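You operate a simulated robot arm through the tools that you are given. There is no shell and no other tool. Be economical: measure what you need, move in short steps, check, and stop when the job is done.

You run a simulated robot arm. Do the job below in one go: nothing can be reset, and whatever is moved stays where it is left.

JOB
Wipe up the tea stain and switch the warmer off.
Fine: slide the cream mug up to the spoon pot; the sponge goes back where it was.
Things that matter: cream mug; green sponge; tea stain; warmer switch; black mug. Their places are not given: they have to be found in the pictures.

Only the result counts: the job must be done as asked and must still hold three seconds after the hand-in. Knocking over, shifting, dropping, spilling or breaking anything else fails it.

ROBOT AND FRAMES
A 6-joint arm with a two-finger parallel gripper, fixed in place. Base frame: the origin is at the foot of the arm, x ahead of it, y to its left, z up; the work surface is at about z = 910. Units: mm, degrees, N and s.
With the tool pointing down near the work surface it reaches from about 240 to 660 mm from the base axis. Its first joint turns from -66.0 to 66.0 degrees. Payload 2.9 kg.
The tool frame sits at the grasp point between the pads (the TCP): z along the fingers, y along the line on which they close. The tips reach 30 mm beyond it. Largest opening 110 mm; finger width 20, thickness 10; the body of the gripper, 48 by 112 mm, starts 55 mm behind the TCP.
Orientation is told as [roll, pitch, yaw] about the base's x, y, z axes, in that order, counted from this pose: with the fingers straight down and closing along the base's y, the tool's x points along the base's -x, its y along +y and its z along -z.

CONTROLS
- The arm moves only by the tool send_rows. Its argument "series" is a list of rows, each a list of 7 numbers: the turn, a rotation vector about the base's x, y, z in degrees, then the shift along the base's x, y, z in mm, then the gripper command, from -1 (fully open) to 1 (shut), values between in proportion. In form: [[ax, ay, az, dx, dy, dz, hand], ...]. A call has 1 to 20 rows; each row is the pose to reach, as a shift and turn from the pose commanded when the call began. Rows are played at 5 a second. More than 50 mm and 8.6 degrees between two rows, or a gripper value outside its range, and nothing of the call is played. Where a pose cannot be reached the arm comes as near as it can. A force on the tool above 70 N (or 10 N above the force at the start of the call, whichever is more), or a blocked arm, ends the call early, and 0.2 s more pass. The fingers move at their own pace (about 108 mm/s each) and stop on an object; they squeeze with about 29 N. The grip force told is the motor's: it shows also when the fingers shut on nothing. Time passes only in rows, and 0.2 s behind the last, so rows that repeat a pose let the fingers close. The reply holds the time, the measured pose of the TCP, the force on the tool along the base axes, the opening and the grip force, in the units named above and with some noise.
- Cameras (640 x 400 px; columns grow to the right, rows downward): "scene" is fixed at [102.2, 461.3, 1401.9]; the picture's right is [-0.44, -0.90, 0.00], its down [-0.42, 0.21, -0.88] and it looks along [0.79, -0.39, -0.47] (base axes); focal length 337 px, centre (320, 200). "wrist" rides on the gripper at [-36, 0, -57] in the tool frame; the picture's right is [0.00, -1.00, 0.00], its down [0.97, 0.00, -0.24] and it looks along [0.24, 0.00, 0.97] (tool axes); focal length 218 px, centre (320, 200).
- get_image(camera): a new picture of that camera. The clock stands still meanwhile.
- locate(camera, pixels): for up to 12 pixels [column, row] of the newest picture of that camera ("zoom" is the newest enlarged one), the place [x, y, z] in the base frame of the surface seen there, good to about 3 mm, but the place of the scene camera against the robot may be out by one fixed shift of up to 12 mm in any direction. The clock stands still meanwhile.
- zoom(camera, box): a new picture of the part [left, top, right, bottom] of that camera's present view, enlarged. The clock stands still meanwhile.
- close_job(): hands the job in; it is judged then, once.

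Work in short steps. Measure before you move; look again where a grasp or a placing could have gone wrong, and mend it. You have 80 turns and 54 pictures in all, those below and enlarged ones among them. Open the gripper and draw the arm clear of the work before you hand the job in, unless the task says otherwise; then end with one line.

The tools are called after "Request:" by a JSON object that holds its "method" and its "body". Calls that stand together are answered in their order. send_rows: Moves the arm, as the interface text tells. Its arguments: {"type":"object","properties":{"series":{"type":"array"}},"required":["series"]} The other tools are called the same way: get_image (camera) takes a picture; locate (camera, pixels) gives the place of the surface under pixels of a picture; zoom (camera, box) takes an enlarged picture of a part of a camera's view; close_job () hands the job in.

At the start:

```text
clock: 0.0
tcp_pos: [383.3, 174.8, 1251.5]
tool_rot: [0.0, -0.1, 0.0]
wrist_force: [0.1, 1.4, 0.1]
grip_width: 110.3
finger_force: 0.1
```

scene: 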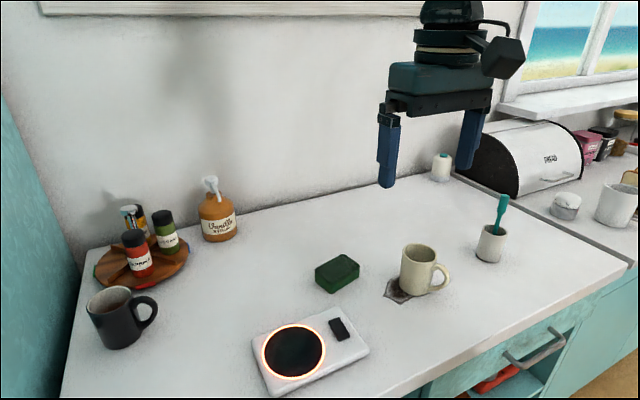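
wrist: 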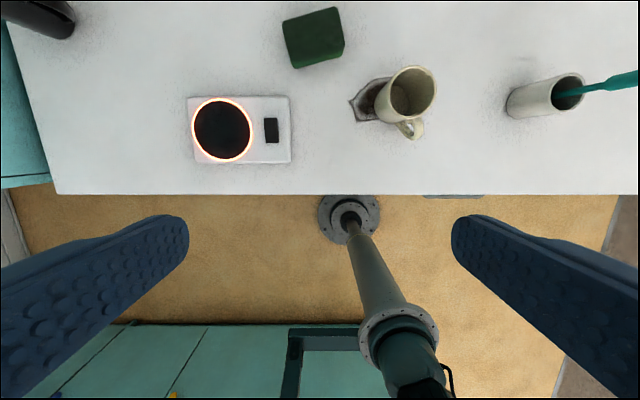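

The cream mug (wrist ~405,95) sits partly on the stain (~370,98); the sponge is at ~313,37, the switch at ~271,130 and the spoon pot at ~545,95. I'll enlarge both views to measure them.

Request:
{"method": "zoom", "body": {"camera": "wrist", "box": [340, 40, 640, 200]}}

Request:
{"method": "zoom", "body": {"camera": "scene", "box": [240, 180, 540, 400]}}

Request:
{"method": "locate", "body": {"camera": "wrist", "pixels": [[283, 22], [336, 8], [344, 48], [294, 68], [313, 37], [271, 118], [271, 142], [271, 130], [190, 97], [290, 163], [350, 98], [360, 120]]}}

Request:
{"method": "locate", "body": {"camera": "scene", "pixels": [[316, 268], [338, 254], [359, 264], [337, 281], [335, 321], [342, 338], [388, 290], [400, 303], [418, 247], [418, 290], [491, 228], [490, 260]]}}

```text
2.13 times, centred on (490, 120) of wrist
```

zoom: 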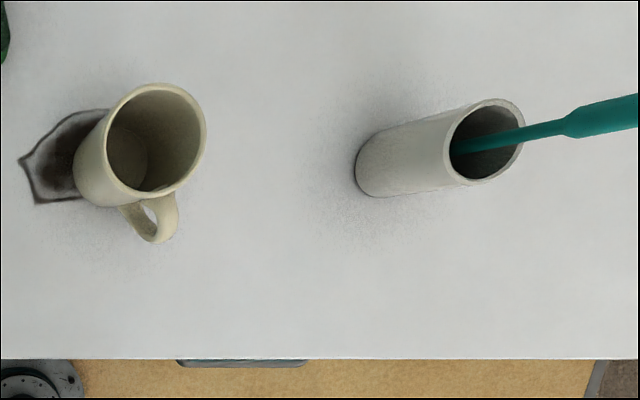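

```text
1.82 times, centred on (390, 290) of scene
```

zoom: 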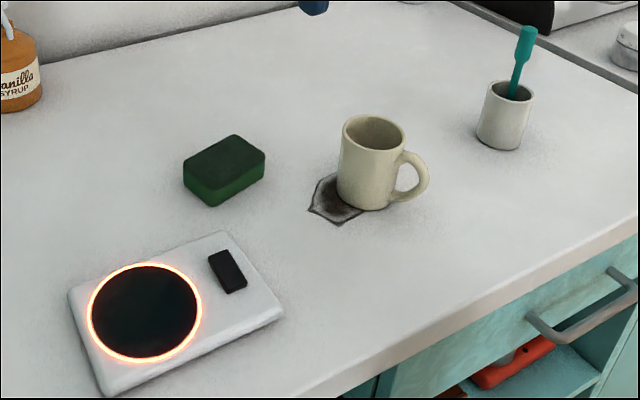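

```text
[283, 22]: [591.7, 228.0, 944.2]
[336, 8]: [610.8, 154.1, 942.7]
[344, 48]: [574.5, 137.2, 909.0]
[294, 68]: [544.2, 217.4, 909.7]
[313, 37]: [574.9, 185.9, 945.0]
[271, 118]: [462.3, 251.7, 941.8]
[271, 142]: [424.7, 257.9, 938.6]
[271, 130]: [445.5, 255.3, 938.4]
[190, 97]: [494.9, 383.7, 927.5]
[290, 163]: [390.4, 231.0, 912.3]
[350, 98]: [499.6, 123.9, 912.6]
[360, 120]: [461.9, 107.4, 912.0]
```

```text
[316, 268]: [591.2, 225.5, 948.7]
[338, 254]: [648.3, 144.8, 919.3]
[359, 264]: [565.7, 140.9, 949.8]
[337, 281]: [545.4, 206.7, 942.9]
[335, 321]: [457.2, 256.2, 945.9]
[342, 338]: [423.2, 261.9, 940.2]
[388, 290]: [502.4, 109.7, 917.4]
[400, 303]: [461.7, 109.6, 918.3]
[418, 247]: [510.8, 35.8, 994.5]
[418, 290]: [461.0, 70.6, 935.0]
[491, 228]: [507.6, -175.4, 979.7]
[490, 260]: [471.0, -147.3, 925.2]
```

The mug is near (490,70) and the pot near (495,-155). I'll go above the mug for a closer, accurate look, with the fingers partly closed.

Request:
{"method": "send_rows", "body": {"series": [[0, 0, 0, 20, -20, -20, 0.2], [0, 0, 0, 45, -45, -40, 0.2], [0, 0, 0, 70, -70, -60, 0.2], [0, 0, 0, 80, -85, -80, 0.2], [0, 0, 0, 80, -85, -80, 0.2]]}}

Request:
{"method": "get_image", "body": {"camera": "wrist"}}

```text
clock: 1.2
tcp_pos: [464.2, 90.2, 1173.0]
tool_rot: [0.0, 0.1, 0.0]
wrist_force: [0.2, 0.6, -0.2]
grip_width: 44.1
finger_force: 0.0
```

```text
49 pictures are left
```

wrist: 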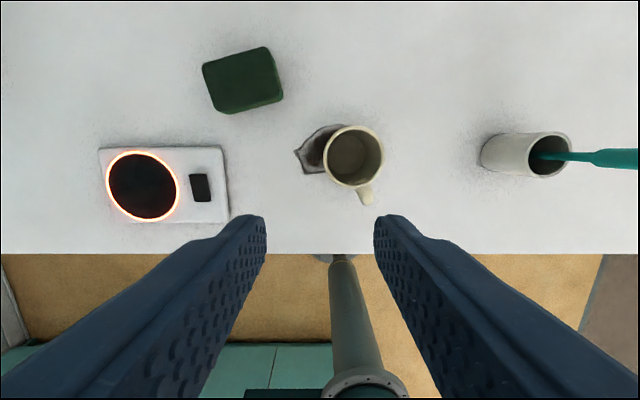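

The mug rim spans columns ~324–384, rows ~125–188 with the handle at ~367,200. I'll measure the rim, the pot, the stain, the sponge and the switch.

Request:
{"method": "zoom", "body": {"camera": "wrist", "box": [280, 90, 440, 220]}}

Request:
{"method": "locate", "body": {"camera": "wrist", "pixels": [[326, 154], [381, 152], [353, 127], [352, 185], [350, 160], [367, 200], [484, 152], [530, 153], [550, 134], [550, 174], [636, 158], [296, 154]]}}

Request:
{"method": "locate", "body": {"camera": "wrist", "pixels": [[204, 68], [265, 49], [283, 98], [218, 111], [240, 80], [201, 176], [201, 199], [201, 188], [304, 173], [323, 127], [191, 188], [210, 188]]}}

```text
3.08 times, centred on (360, 155) of wrist
```

zoom: 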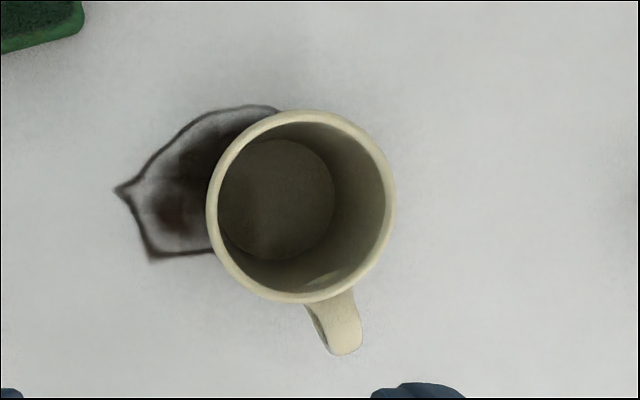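

```text
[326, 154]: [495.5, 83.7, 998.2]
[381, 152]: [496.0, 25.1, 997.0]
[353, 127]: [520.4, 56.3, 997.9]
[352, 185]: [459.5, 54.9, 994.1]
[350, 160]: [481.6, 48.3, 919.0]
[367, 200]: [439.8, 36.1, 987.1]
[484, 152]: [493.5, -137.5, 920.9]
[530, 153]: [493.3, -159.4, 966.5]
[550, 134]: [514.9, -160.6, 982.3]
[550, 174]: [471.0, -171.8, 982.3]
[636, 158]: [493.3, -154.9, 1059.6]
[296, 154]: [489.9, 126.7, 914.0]
```

```text
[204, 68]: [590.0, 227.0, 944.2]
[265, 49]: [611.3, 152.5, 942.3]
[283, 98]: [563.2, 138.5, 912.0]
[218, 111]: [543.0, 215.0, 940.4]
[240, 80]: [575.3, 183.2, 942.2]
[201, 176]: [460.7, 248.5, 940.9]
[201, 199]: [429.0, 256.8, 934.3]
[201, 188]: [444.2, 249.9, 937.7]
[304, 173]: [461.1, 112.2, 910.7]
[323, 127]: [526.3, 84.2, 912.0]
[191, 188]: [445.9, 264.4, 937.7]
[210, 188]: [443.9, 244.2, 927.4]
```

The mug centre is about (491,54), outer radius 32 and rim z 998. The pot centre is about (493,-162), radius 23. I'll take the +y wall of the mug with one finger inside it: line up over y=84.5 and go down to z 985.

Request:
{"method": "send_rows", "body": {"series": [[0, 0, 0, 27.7, -5.3, 0, 0.2], [0, 0, 0, 27.7, -5.3, -40, 0.2], [0, 0, 0, 27.7, -5.3, -80, 0.2], [0, 0, 0, 27.7, -5.3, -120, 0.2], [0, 0, 0, 27.7, -5.3, -140, 0.2], [0, 0, 0, 27.7, -5.3, -160, 0.2], [0, 0, 0, 27.7, -5.3, -175, 0.2], [0, 0, 0, 27.7, -5.3, -186, 0.2], [0, 0, 0, 27.7, -5.3, -186, 0.2]]}}

Request:
{"method": "get_image", "body": {"camera": "scene"}}

Request:
{"method": "get_image", "body": {"camera": "wrist"}}

```text
clock: 3.2
tcp_pos: [491.5, 84.4, 985.9]
tool_rot: [0.1, 0.0, 0.1]
wrist_force: [0.2, -0.5, -0.5]
grip_width: 44.0
finger_force: 0.1
```

```text
47 pictures are left
```

scene: 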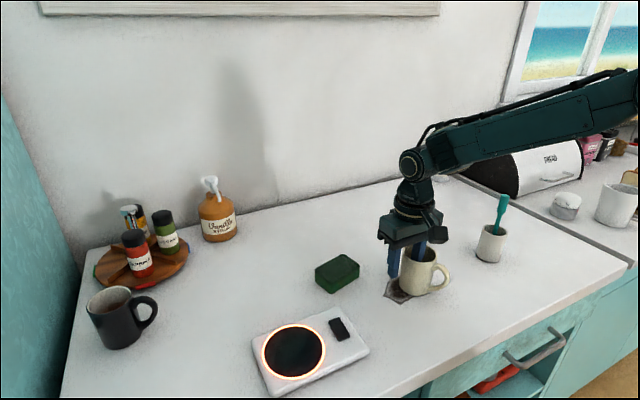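

```text
46 pictures are left
```

wrist: 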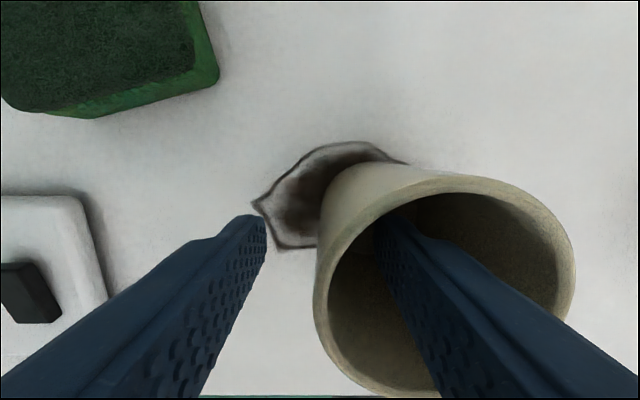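

One finger is inside the mug and the other outside. Now I close on the wall.

Request:
{"method": "send_rows", "body": {"series": [[0, 0, 0, 0, 0, 0, 0.6], [0, 0, 0, 0, 0, 0, 1], [0, 0, 0, 0, 0, 0, 1], [0, 0, 0, 0, 0, 0, 1]]}}

```text
clock: 4.2
tcp_pos: [491.2, 84.7, 986.3]
tool_rot: [0.0, 0.0, -0.1]
wrist_force: [-5.0, -2.5, 10.4]
grip_width: 6.2
finger_force: 29.1
```

The grip holds on a 6 mm wall. I'll slide the mug 140 mm toward the pot, then check.

Request:
{"method": "send_rows", "body": {"series": [[0, 0, 0, 0, -10, 1, 1], [0, 0, 0, 0, -25, 1, 1], [0, 0, 0, 0, -45, 1, 1], [0, 0, 0, 0, -65, 1, 1], [0, 0, 0, 0, -85, 1, 1], [0, 0, 0, 0, -105, 1, 1], [0, 0, 0, 0, -122, 1, 1], [0, 0, 0, 0, -135, 1, 1], [0, 0, 0, 0, -140, 1, 1], [0, 0, 0, 0, -140, 1, 1]]}}

Request:
{"method": "get_image", "body": {"camera": "wrist"}}

Request:
{"method": "zoom", "body": {"camera": "scene", "box": [340, 170, 560, 320]}}

```text
clock: 6.4
tcp_pos: [491.3, -54.9, 986.9]
tool_rot: [0.1, 0.1, 0.1]
wrist_force: [1.0, 0.2, 0.0]
grip_width: 5.6
finger_force: 28.6
```

```text
45 pictures are left
```

wrist: 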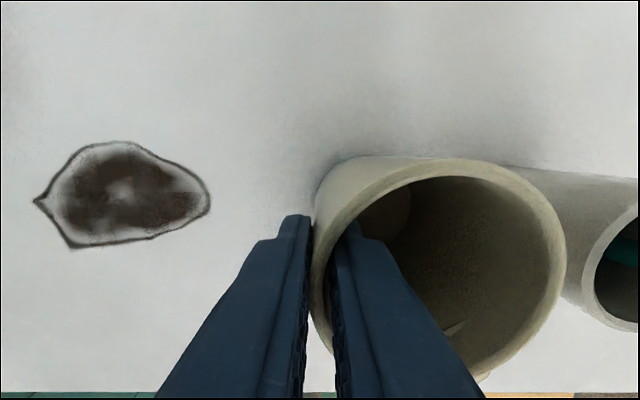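

```text
2.67 times, centred on (450, 245) of scene
```

zoom: 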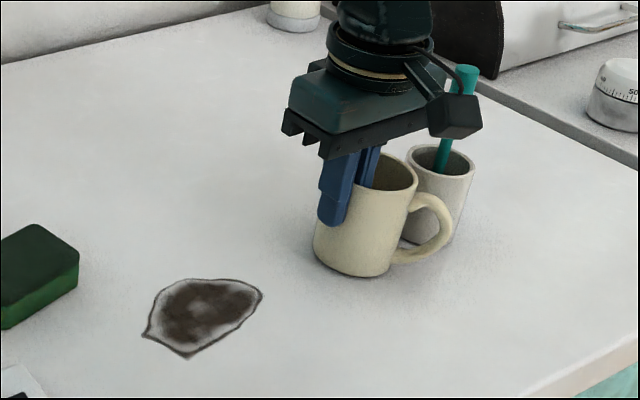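

The mug slid upright, and the pot is still to its right. I'll measure the remaining gap and the whole stain (wrist columns 35–211).

Request:
{"method": "locate", "body": {"camera": "wrist", "pixels": [[560, 250], [568, 285], [590, 260], [560, 182], [635, 212], [36, 202], [72, 248], [210, 203], [125, 142], [150, 238], [322, 240], [545, 172]]}}

Request:
{"method": "locate", "body": {"camera": "zoom", "pixels": [[340, 190], [416, 185], [470, 165], [408, 155], [440, 175], [465, 72], [147, 335], [188, 356], [262, 292], [190, 282], [40, 225], [75, 255]]}}

```text
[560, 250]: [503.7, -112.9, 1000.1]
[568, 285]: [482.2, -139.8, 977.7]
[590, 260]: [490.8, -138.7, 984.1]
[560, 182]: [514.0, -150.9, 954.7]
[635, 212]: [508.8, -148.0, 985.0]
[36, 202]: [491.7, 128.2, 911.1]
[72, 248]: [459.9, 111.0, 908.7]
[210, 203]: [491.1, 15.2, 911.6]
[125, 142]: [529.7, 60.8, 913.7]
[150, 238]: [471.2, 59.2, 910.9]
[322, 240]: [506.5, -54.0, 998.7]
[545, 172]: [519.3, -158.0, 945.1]
```

```text
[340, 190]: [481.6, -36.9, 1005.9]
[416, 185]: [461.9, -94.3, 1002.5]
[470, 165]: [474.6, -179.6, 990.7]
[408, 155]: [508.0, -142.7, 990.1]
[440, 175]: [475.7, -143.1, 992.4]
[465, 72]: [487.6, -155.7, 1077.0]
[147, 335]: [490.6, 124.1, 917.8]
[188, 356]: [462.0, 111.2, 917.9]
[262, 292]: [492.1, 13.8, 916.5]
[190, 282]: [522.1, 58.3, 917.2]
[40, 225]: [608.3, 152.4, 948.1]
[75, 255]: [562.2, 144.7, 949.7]
```

The gap is about 20 mm, so I slide another 16 mm.

Request:
{"method": "send_rows", "body": {"series": [[0, 0, 0, 0, -6, 0, 1], [0, 0, 0, 0, -12, 0, 1], [0, 0, 0, 0, -16, 0, 1], [0, 0, 0, 0, -16, 0, 1]]}}

Request:
{"method": "zoom", "body": {"camera": "wrist", "box": [440, 140, 640, 340]}}

Request:
{"method": "locate", "body": {"camera": "zoom", "pixels": [[365, 230], [365, 270], [400, 200], [400, 250], [420, 230], [440, 260]]}}

```text
clock: 7.4
tcp_pos: [490.7, -71.0, 986.6]
tool_rot: [-0.1, 0.0, -0.1]
wrist_force: [0.3, 0.2, -0.5]
grip_width: 5.6
finger_force: 29.1
```

```text
2.00 times, centred on (540, 240) of wrist
```

zoom: 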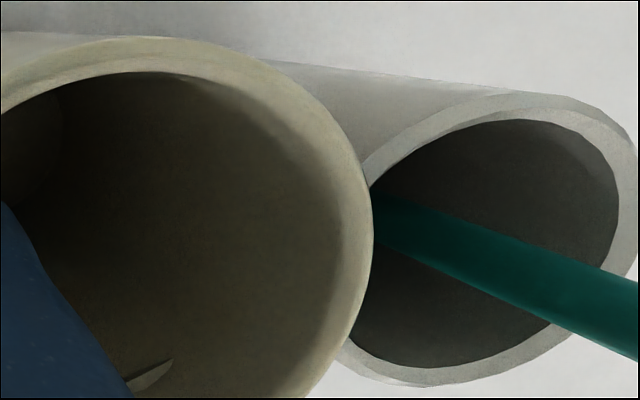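

```text
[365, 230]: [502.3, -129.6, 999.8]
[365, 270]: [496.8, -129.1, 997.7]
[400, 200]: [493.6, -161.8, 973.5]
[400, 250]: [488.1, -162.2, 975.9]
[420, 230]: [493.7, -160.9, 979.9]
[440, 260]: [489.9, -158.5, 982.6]
```

The mug edge is near y -133 and the pot near -138. I nudge 2 mm more, then release and lift straight up.

Request:
{"method": "send_rows", "body": {"series": [[0, 0, 0, 0, -2, -0.5, 1], [0, 0, 0, 0, -2, -0.5, 1]]}}

Request:
{"method": "send_rows", "body": {"series": [[0, 0, 0, 0, 0, 0, 0.7], [0, 0, 0, 0, 0, 0, 0.6], [0, 0, 0, 0, 0, 20, 0.6], [0, 0, 0, 0, 0, 45, 0.6], [0, 0, 0, 0, 0, 85, 0.6], [0, 0, 0, 0, 0, 125, 0.6], [0, 0, 0, 0, 0, 125, 0.6]]}}

Request:
{"method": "get_image", "body": {"camera": "wrist"}}

Request:
{"method": "zoom", "body": {"camera": "scene", "box": [340, 170, 560, 320]}}

```text
clock: 8.0
tcp_pos: [490.2, -73.0, 987.3]
tool_rot: [0.0, 0.1, 0.2]
wrist_force: [-0.7, 0.3, -0.2]
grip_width: 5.8
finger_force: 28.8
```

```text
clock: 9.6
tcp_pos: [490.1, -72.5, 1111.4]
tool_rot: [0.0, 0.0, 0.1]
wrist_force: [0.4, 0.0, 0.3]
grip_width: 21.8
finger_force: 0.0
```

```text
42 pictures are left
```

wrist: 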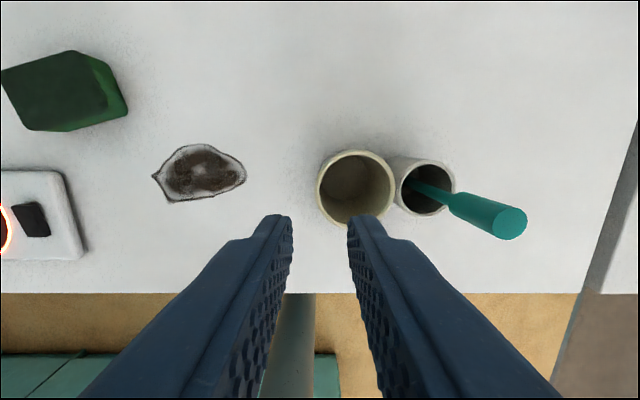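

```text
2.67 times, centred on (450, 245) of scene
```

zoom: 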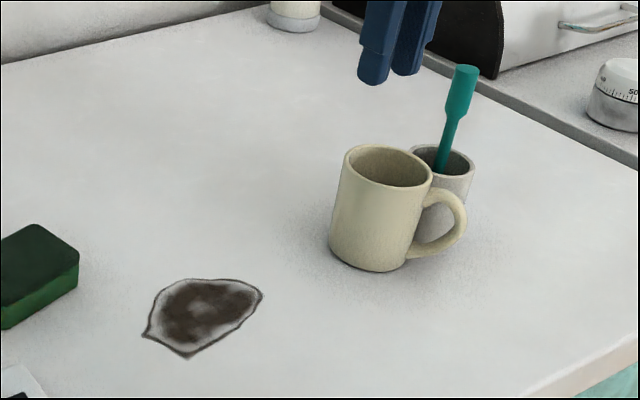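

The mug stands beside the pot with both undisturbed. Next is the sponge, centre ~(577,184), long axis turned ~15°. I move above it, open and turned, for a check.

Request:
{"method": "send_rows", "body": {"series": [[0, 0, 0, 5, 35, 0, 0.6], [0, 0, 3, 15, 80, 0, 0], [0, 0, 6, 30, 125, 0, -0.5], [0, 0, 9, 50, 170, 0, -1], [0, 0, 12, 65, 210, 0, -1], [0, 0, 15, 80, 245, 0, -1], [0, 0, 15, 87, 257, 0, -1], [0, 0, 15, 87, 257, 0, -1]]}}

Request:
{"method": "get_image", "body": {"camera": "wrist"}}

```text
clock: 11.4
tcp_pos: [578.9, 184.9, 1111.5]
tool_rot: [0.0, 0.0, 15.1]
wrist_force: [0.1, 0.1, 0.8]
grip_width: 110.2
finger_force: 0.1
```

```text
40 pictures are left
```

wrist: 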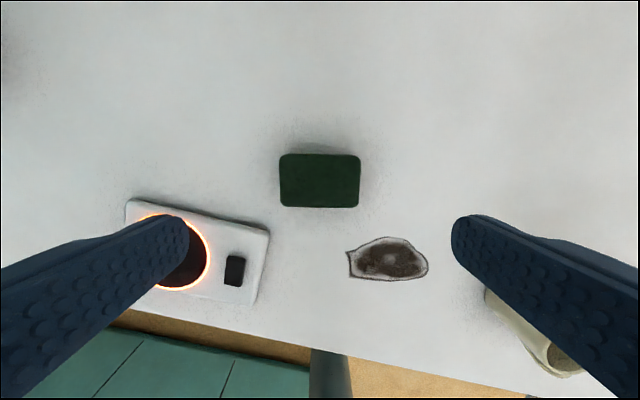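

The sponge is nearly square to the picture (corners 281,155 / 361,155 / 358,207 / 281,205). I measure it exactly.

Request:
{"method": "zoom", "body": {"camera": "wrist", "box": [270, 140, 370, 220]}}

Request:
{"method": "locate", "body": {"camera": "wrist", "pixels": [[283, 158], [357, 158], [356, 203], [283, 203], [320, 180], [281, 180], [358, 180], [320, 156], [320, 205]]}}

```text
5.00 times, centred on (320, 180) of wrist
```

zoom: 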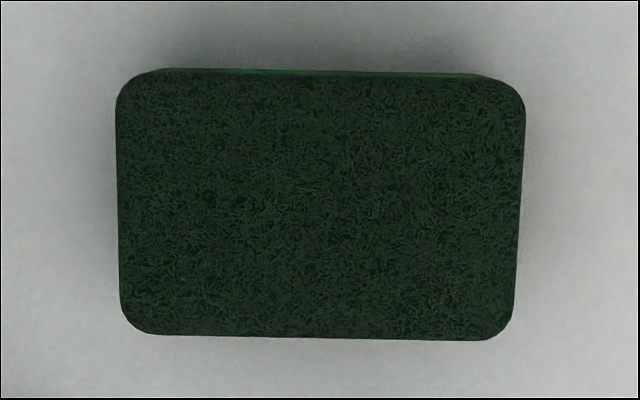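

```text
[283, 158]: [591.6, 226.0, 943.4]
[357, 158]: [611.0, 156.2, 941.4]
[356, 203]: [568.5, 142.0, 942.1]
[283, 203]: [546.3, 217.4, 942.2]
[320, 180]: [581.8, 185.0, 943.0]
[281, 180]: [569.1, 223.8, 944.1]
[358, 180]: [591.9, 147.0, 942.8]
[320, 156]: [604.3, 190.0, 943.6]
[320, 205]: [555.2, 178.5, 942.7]
```

The sponge centre (579.5,184.8) is right under the TCP. I go straight down to z ≈ 947 and grip.

Request:
{"method": "send_rows", "body": {"series": [[0, 0, 0, 0, 0, -40, -1], [0, 0, 0, 0, 0, -80, -1], [0, 0, 0, 0, 0, -120, -1], [0, 0, 0, 0, 0, -145, -1], [0, 0, 0, 0, 0, -160, -1], [0, 0, 0, 0, 0, -165, -1], [0, 0, 0, 0, 0, -165, 0], [0, 0, 0, 0, 0, -165, 1], [0, 0, 0, 0, 0, -165, 1], [0, 0, 0, 0, 0, -165, 1]]}}

```text
clock: 13.6
tcp_pos: [576.2, 182.5, 947.3]
tool_rot: [-0.1, 0.0, 15.1]
wrist_force: [0.1, 0.0, -0.3]
grip_width: 82.6
finger_force: 29.1
```

The sponge is gripped at 83 mm. I lift it, carry it over the stain's left end and lower to light contact.

Request:
{"method": "send_rows", "body": {"series": [[0, 0, 0, 0, 0, 12, 1], [0, 0, 0, 0, 0, 25, 1], [0, 0, 0, -25, -28, 25, 1], [0, 0, 0, -55, -58, 25, 1], [0, 0, 0, -70, -80, 25, 1], [0, 0, 0, -70, -80, 25, 1], [0, 0, 0, -70, -80, 10, 1], [0, 0, 0, -70, -80, 3, 1], [0, 0, 0, -70, -80, 0, 1], [0, 0, 0, -70, -80, -1, 1]]}}

Request:
{"method": "get_image", "body": {"camera": "scene"}}

```text
clock: 15.8
tcp_pos: [507.4, 104.5, 945.9]
tool_rot: [0.1, -0.2, 15.1]
wrist_force: [-3.7, -1.5, 11.3]
grip_width: 82.6
finger_force: 29.3
```

```text
38 pictures are left
```

scene: 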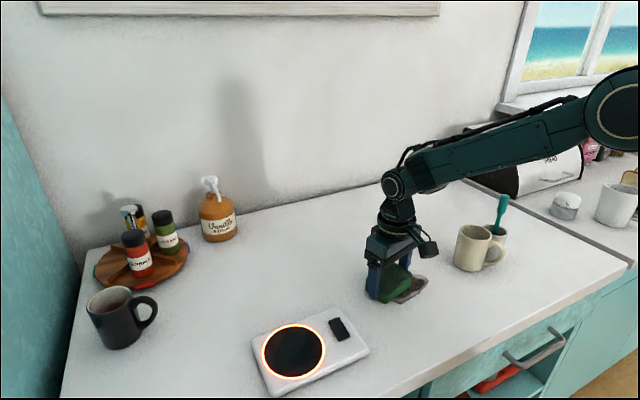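

Contact is at 11 N. I wipe back and forth over the stain in three lanes.

Request:
{"method": "send_rows", "body": {"series": [[0, 0, 0, 0, -15, 0, 1], [0, 0, 0, 0, -30, 0, 1], [0, 0, 0, 0, -45, 0, 1], [0, 0, 0, 0, -60, 0, 1], [0, 0, 0, 0, -75, 0, 1], [0, 0, 0, -15, -75, 0, 1], [0, 0, 0, -30, -75, 0, 1], [0, 0, 0, -30, -60, 0, 1], [0, 0, 0, -30, -45, 0, 1], [0, 0, 0, -30, -30, 0, 1], [0, 0, 0, -30, -15, 0, 1], [0, 0, 0, -30, 0, 0, 1], [0, 0, 0, -15, 0, 0, 1], [0, 0, 0, -15, -15, 0, 1], [0, 0, 0, -15, -30, 0, 1], [0, 0, 0, -15, -45, 0, 1], [0, 0, 0, -15, -60, 0, 1], [0, 0, 0, -15, -75, 0, 1], [0, 0, 0, -15, -75, 0, 1]]}}

Request:
{"method": "get_image", "body": {"camera": "scene"}}

```text
clock: 19.8
tcp_pos: [491.8, 27.9, 945.4]
tool_rot: [-0.2, 0.0, 15.0]
wrist_force: [0.1, 6.8, 15.6]
grip_width: 82.1
finger_force: 28.9
```

```text
37 pictures are left
```

scene: 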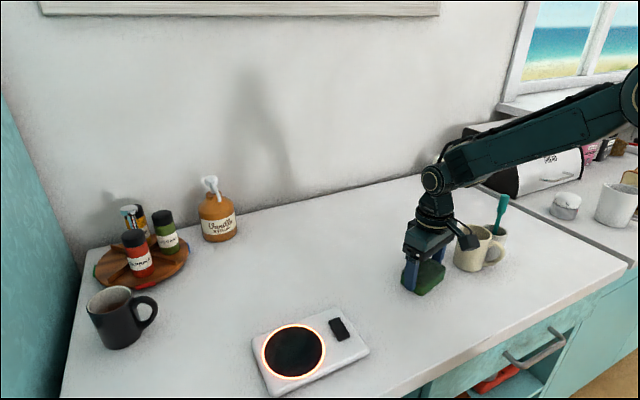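

The left part looks clean already. I make one return stroke, lift and inspect.

Request:
{"method": "send_rows", "body": {"series": [[0, 0, 0, 8, 0, 0, 1], [0, 0, 0, 18, 15, 0, 1], [0, 0, 0, 18, 30, 0, 1], [0, 0, 0, 18, 45, 0, 1], [0, 0, 0, 18, 60, 0, 1], [0, 0, 0, 18, 75, 0, 1], [0, 0, 0, 18, 75, 20, 1], [0, 0, 0, 30, 90, 60, 1], [0, 0, 0, 50, 120, 90, 1], [0, 0, 0, 70, 145, 90, 1], [0, 0, 0, 85, 155, 90, 1], [0, 0, 0, 85, 155, 90, 1]]}}

Request:
{"method": "zoom", "body": {"camera": "scene", "box": [300, 200, 520, 340]}}

Request:
{"method": "get_image", "body": {"camera": "wrist"}}

```text
clock: 22.4
tcp_pos: [577.1, 184.9, 1034.6]
tool_rot: [0.1, 0.0, 15.1]
wrist_force: [0.9, -0.4, 0.4]
grip_width: 82.3
finger_force: 28.6
```

```text
2.86 times, centred on (410, 270) of scene
```

zoom: 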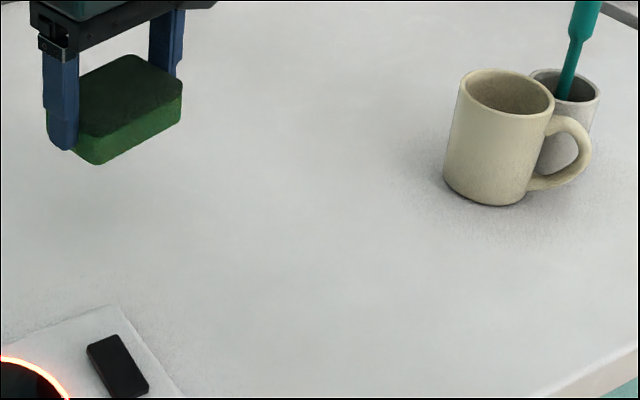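

```text
35 pictures are left
```

wrist: 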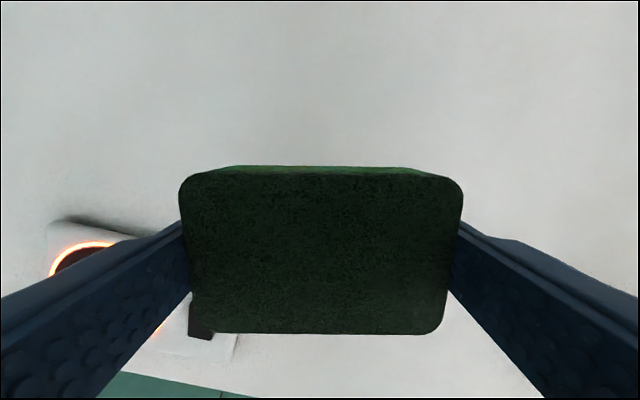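

The stain is gone and the sponge is exactly above its starting place. I lower it 89 mm, release and rise.

Request:
{"method": "send_rows", "body": {"series": [[0, 0, 0, 0, 0, -40, 1], [0, 0, 0, 0, 0, -70, 1], [0, 0, 0, 0, 0, -83, 1], [0, 0, 0, 0, 0, -88.5, 1], [0, 0, 0, 0, 0, -88.5, 1], [0, 0, 0, 0, 0, -88.5, 0], [0, 0, 0, 0, 0, -88.5, -1], [0, 0, 0, 0, 0, -88.5, -1], [0, 0, 0, 0, 0, -60, -1], [0, 0, 0, 0, 0, -20, -1], [0, 0, 0, 0, 0, 25, -1], [0, 0, 0, 0, 0, 75, -1], [0, 0, 0, 0, 0, 75, -1]]}}

Request:
{"method": "get_image", "body": {"camera": "wrist"}}

Request:
{"method": "locate", "body": {"camera": "wrist", "pixels": [[283, 158], [357, 158], [356, 203], [283, 203], [320, 180], [234, 258], [232, 284], [235, 271], [226, 271], [243, 271]]}}

```text
clock: 25.2
tcp_pos: [578.4, 183.6, 1111.5]
tool_rot: [0.0, 0.1, 14.9]
wrist_force: [0.6, 0.0, -0.1]
grip_width: 110.3
finger_force: 0.1
```

```text
34 pictures are left
```

wrist: 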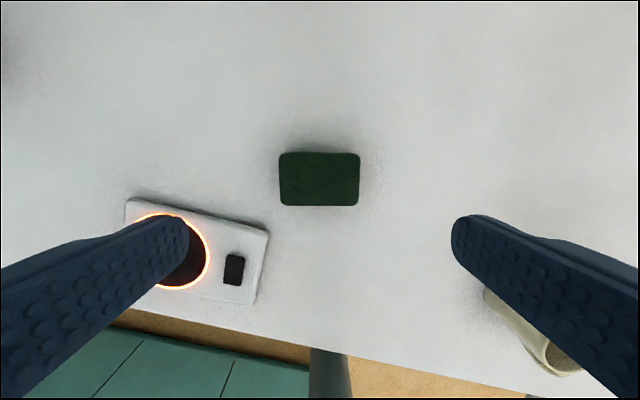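

```text
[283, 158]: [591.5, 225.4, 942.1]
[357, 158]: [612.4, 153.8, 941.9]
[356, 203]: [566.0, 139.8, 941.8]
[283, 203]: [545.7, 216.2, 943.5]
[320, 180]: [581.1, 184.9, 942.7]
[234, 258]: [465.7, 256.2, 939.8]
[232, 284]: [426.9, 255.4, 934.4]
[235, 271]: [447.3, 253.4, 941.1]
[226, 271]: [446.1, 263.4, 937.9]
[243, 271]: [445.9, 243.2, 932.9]
```

The sponge is back as before. The rocker switch (~446,254) appears higher at its far end (x≈465), so I shut the gripper and go above it for a close look.

Request:
{"method": "send_rows", "body": {"series": [[0, 0, -3, -25, 12, 0, 0], [0, 0, -6, -55, 26, 0, 1], [0, 0, -9, -85, 40, 0, 1], [0, 0, -12, -110, 55, 0, 1], [0, 0, -15, -125, 70, 0, 1], [0, 0, -15, -130, 70, -40, 1], [0, 0, -15, -130, 70, -60, 1], [0, 0, -15, -130, 70, -60, 1]]}}

Request:
{"method": "get_image", "body": {"camera": "wrist"}}

Request:
{"method": "zoom", "body": {"camera": "scene", "box": [300, 290, 380, 360]}}

```text
clock: 27.0
tcp_pos: [447.3, 253.6, 1050.4]
tool_rot: [0.1, 0.1, 0.1]
wrist_force: [0.3, 0.3, -0.7]
grip_width: 0.0
finger_force: 28.6
```

```text
33 pictures are left
```

wrist: 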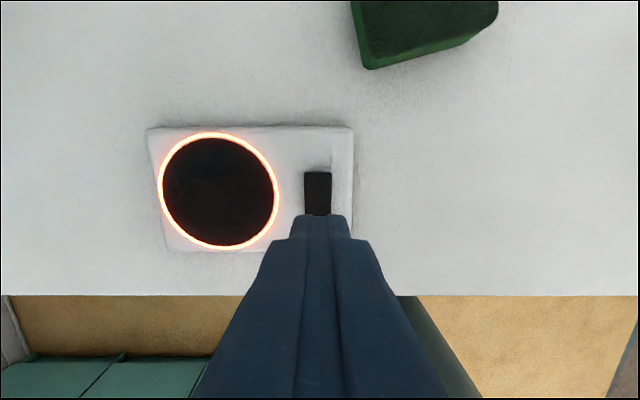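

```text
5.71 times, centred on (340, 325) of scene
```

zoom: 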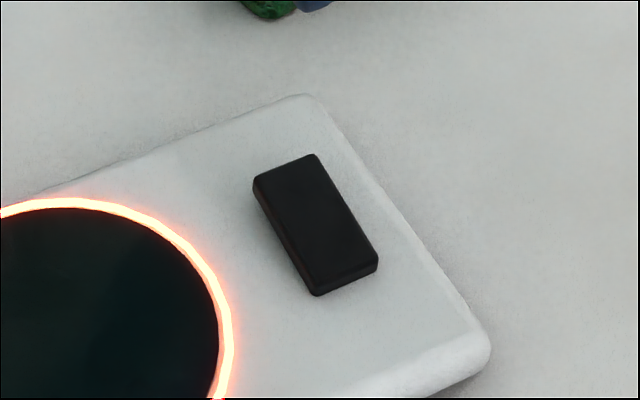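

Request:
{"method": "locate", "body": {"camera": "zoom", "pixels": [[262, 180], [312, 160], [300, 185], [290, 200], [315, 225], [325, 245], [345, 262], [325, 282], [372, 255], [230, 170], [340, 330], [350, 160]]}}

Request:
{"method": "locate", "body": {"camera": "wrist", "pixels": [[318, 174], [318, 180], [318, 186], [318, 195], [318, 205], [307, 190], [329, 190], [290, 160]]}}

```text
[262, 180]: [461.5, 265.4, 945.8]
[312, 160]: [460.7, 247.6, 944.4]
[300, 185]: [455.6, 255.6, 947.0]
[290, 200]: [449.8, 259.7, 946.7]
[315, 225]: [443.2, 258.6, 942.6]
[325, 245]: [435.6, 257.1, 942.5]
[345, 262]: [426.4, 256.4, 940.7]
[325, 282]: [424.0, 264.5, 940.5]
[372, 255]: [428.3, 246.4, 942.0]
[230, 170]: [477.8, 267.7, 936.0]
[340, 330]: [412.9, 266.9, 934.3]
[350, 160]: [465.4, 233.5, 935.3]
```

```text
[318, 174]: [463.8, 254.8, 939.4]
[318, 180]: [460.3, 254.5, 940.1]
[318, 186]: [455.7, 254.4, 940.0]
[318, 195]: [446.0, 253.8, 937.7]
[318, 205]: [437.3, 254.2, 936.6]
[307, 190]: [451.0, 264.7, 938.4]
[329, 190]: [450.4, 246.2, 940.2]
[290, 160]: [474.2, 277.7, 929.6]
```

The far end of the rocker (x≈462) stands at z≈940 and the near end at 935, with the plate at 930. I press the far end with closed tips at x 461, first hovering at a TCP height of ≈973, then in small steps down.

Request:
{"method": "send_rows", "body": {"series": [[0, 0, 0, 13, 0, 0, 1], [0, 0, 0, 13, 0, -40, 1], [0, 0, 0, 13, 0, -65, 1], [0, 0, 0, 13, 0, -77, 1], [0, 0, 0, 13, 0, -79, 1], [0, 0, 0, 13, 0, -81, 1], [0, 0, 0, 13, 0, -83, 1], [0, 0, 0, 13, 0, -85, 1], [0, 0, 0, 13, 0, -86, 1]]}}

Request:
{"method": "zoom", "body": {"camera": "scene", "box": [240, 280, 400, 400]}}

```text
clock: 29.0
tcp_pos: [460.9, 254.2, 966.3]
tool_rot: [0.0, -0.1, -0.1]
wrist_force: [-1.9, -3.8, 14.5]
grip_width: 0.2
finger_force: 29.0
```

```text
3.33 times, centred on (320, 340) of scene
```

zoom: 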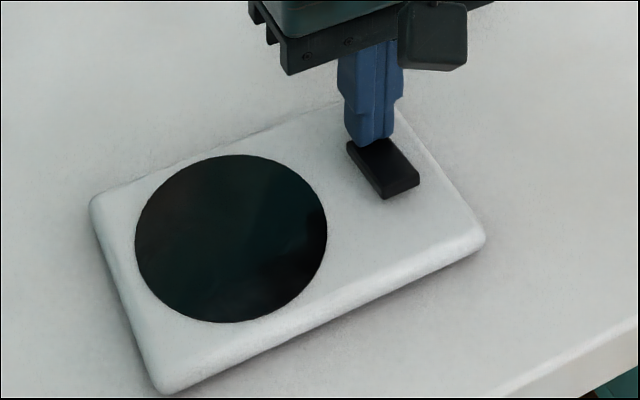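

The glow ring is out: the warmer is off. I lift straight up, draw the arm back, open and check everything.

Request:
{"method": "send_rows", "body": {"series": [[0, 0, 0, 0, 0, 10, 1], [0, 0, 0, 0, 0, 50, 1], [0, 0, 0, 0, 0, 100, 1], [0, 0, 0, -10, -10, 145, 1], [0, 0, 0, -35, -30, 185, 0], [0, 0, 0, -60, -55, 220, -1], [0, 0, 0, -75, -75, 250, -1], [0, 0, 0, -75, -75, 250, -1]]}}

Request:
{"method": "get_image", "body": {"camera": "scene"}}

Request:
{"method": "get_image", "body": {"camera": "wrist"}}

Request:
{"method": "zoom", "body": {"camera": "scene", "box": [300, 200, 540, 360]}}

```text
refused: row 5 steps farther than a row can; nothing moved
```

```text
30 pictures are left
```

scene: 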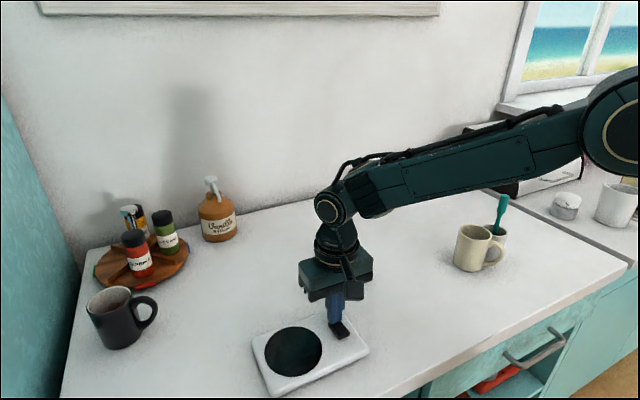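

```text
29 pictures are left
```

wrist: 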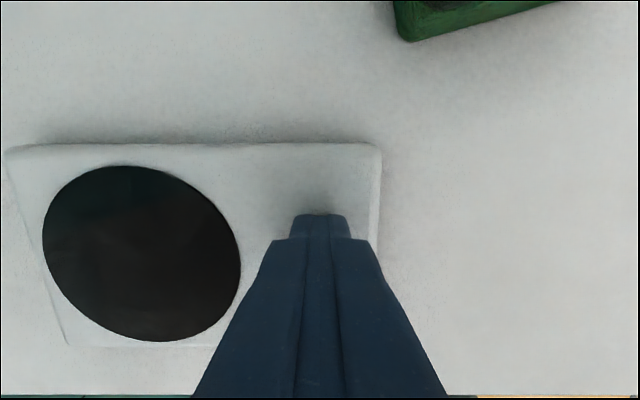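

```text
2.50 times, centred on (420, 280) of scene
```

zoom: 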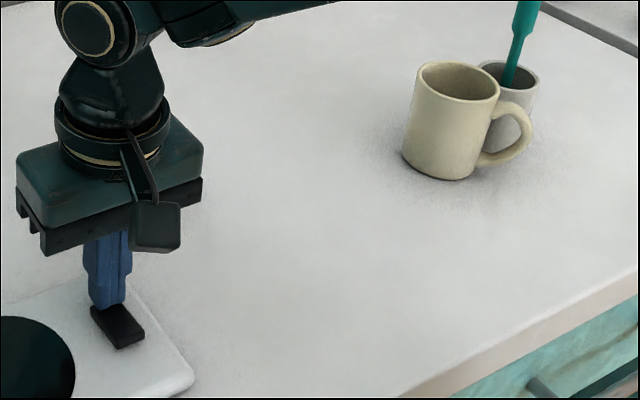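

That call was refused because one step was too long, so nothing moved. I retreat with shorter steps.

Request:
{"method": "send_rows", "body": {"series": [[0, 0, 0, 0, 0, 10, 1], [0, 0, 0, 0, 0, 45, 1], [0, 0, 0, 0, 0, 85, 1], [0, 0, 0, -8, -8, 120, 1], [0, 0, 0, -25, -25, 150, 0], [0, 0, 0, -42, -42, 180, -1], [0, 0, 0, -58, -58, 210, -1], [0, 0, 0, -75, -75, 240, -1], [0, 0, 0, -75, -75, 250, -1], [0, 0, 0, -75, -75, 250, -1]]}}

Request:
{"method": "get_image", "body": {"camera": "scene"}}

Request:
{"method": "get_image", "body": {"camera": "wrist"}}

Request:
{"method": "zoom", "body": {"camera": "scene", "box": [300, 200, 540, 360]}}

```text
clock: 31.2
tcp_pos: [386.0, 179.2, 1214.6]
tool_rot: [0.0, 0.1, 0.1]
wrist_force: [-0.2, 0.0, -0.4]
grip_width: 109.9
finger_force: 0.1
```

```text
27 pictures are left
```

scene: 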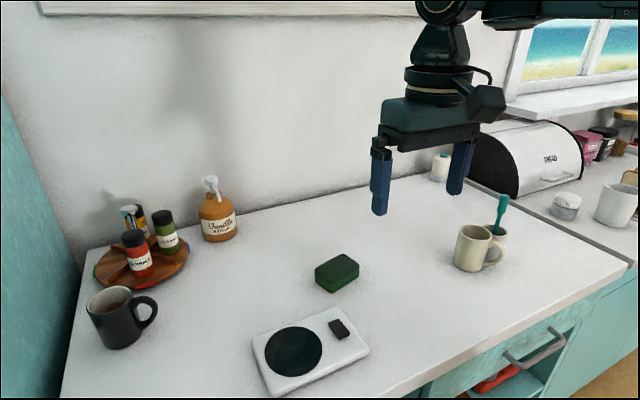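

```text
26 pictures are left
```

wrist: 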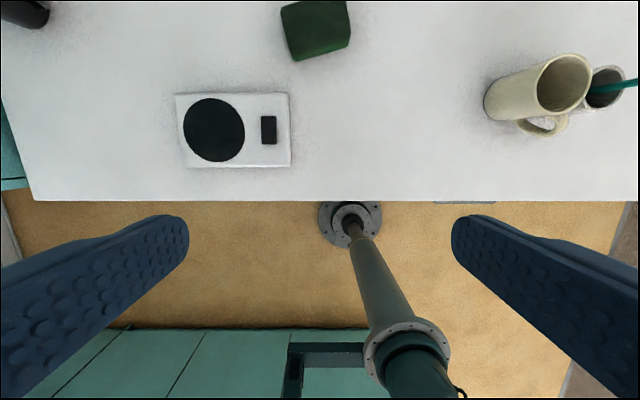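

```text
2.50 times, centred on (420, 280) of scene
```

zoom: 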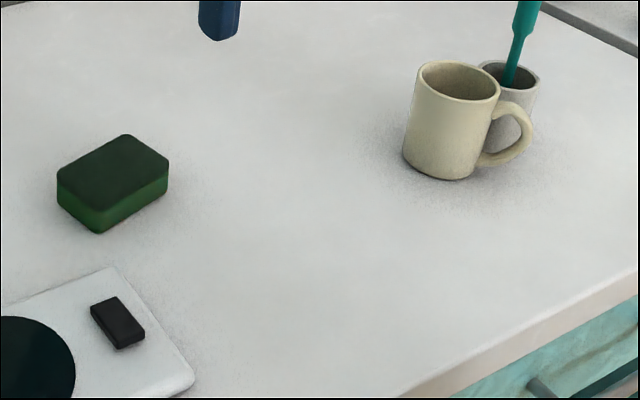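

The pictures show the stain wiped, the warmer off, the mug by the spoon pot, the sponge back, the black mug untouched and the arm clear. I hand in.

Request:
{"method": "close_job", "body": {}}

```text
The job is handed in.
```

The tea stain is wiped up, the warmer is off, the cream mug stands within a few millimetres of the spoon pot, and the sponge is back where it was; nothing else was disturbed.
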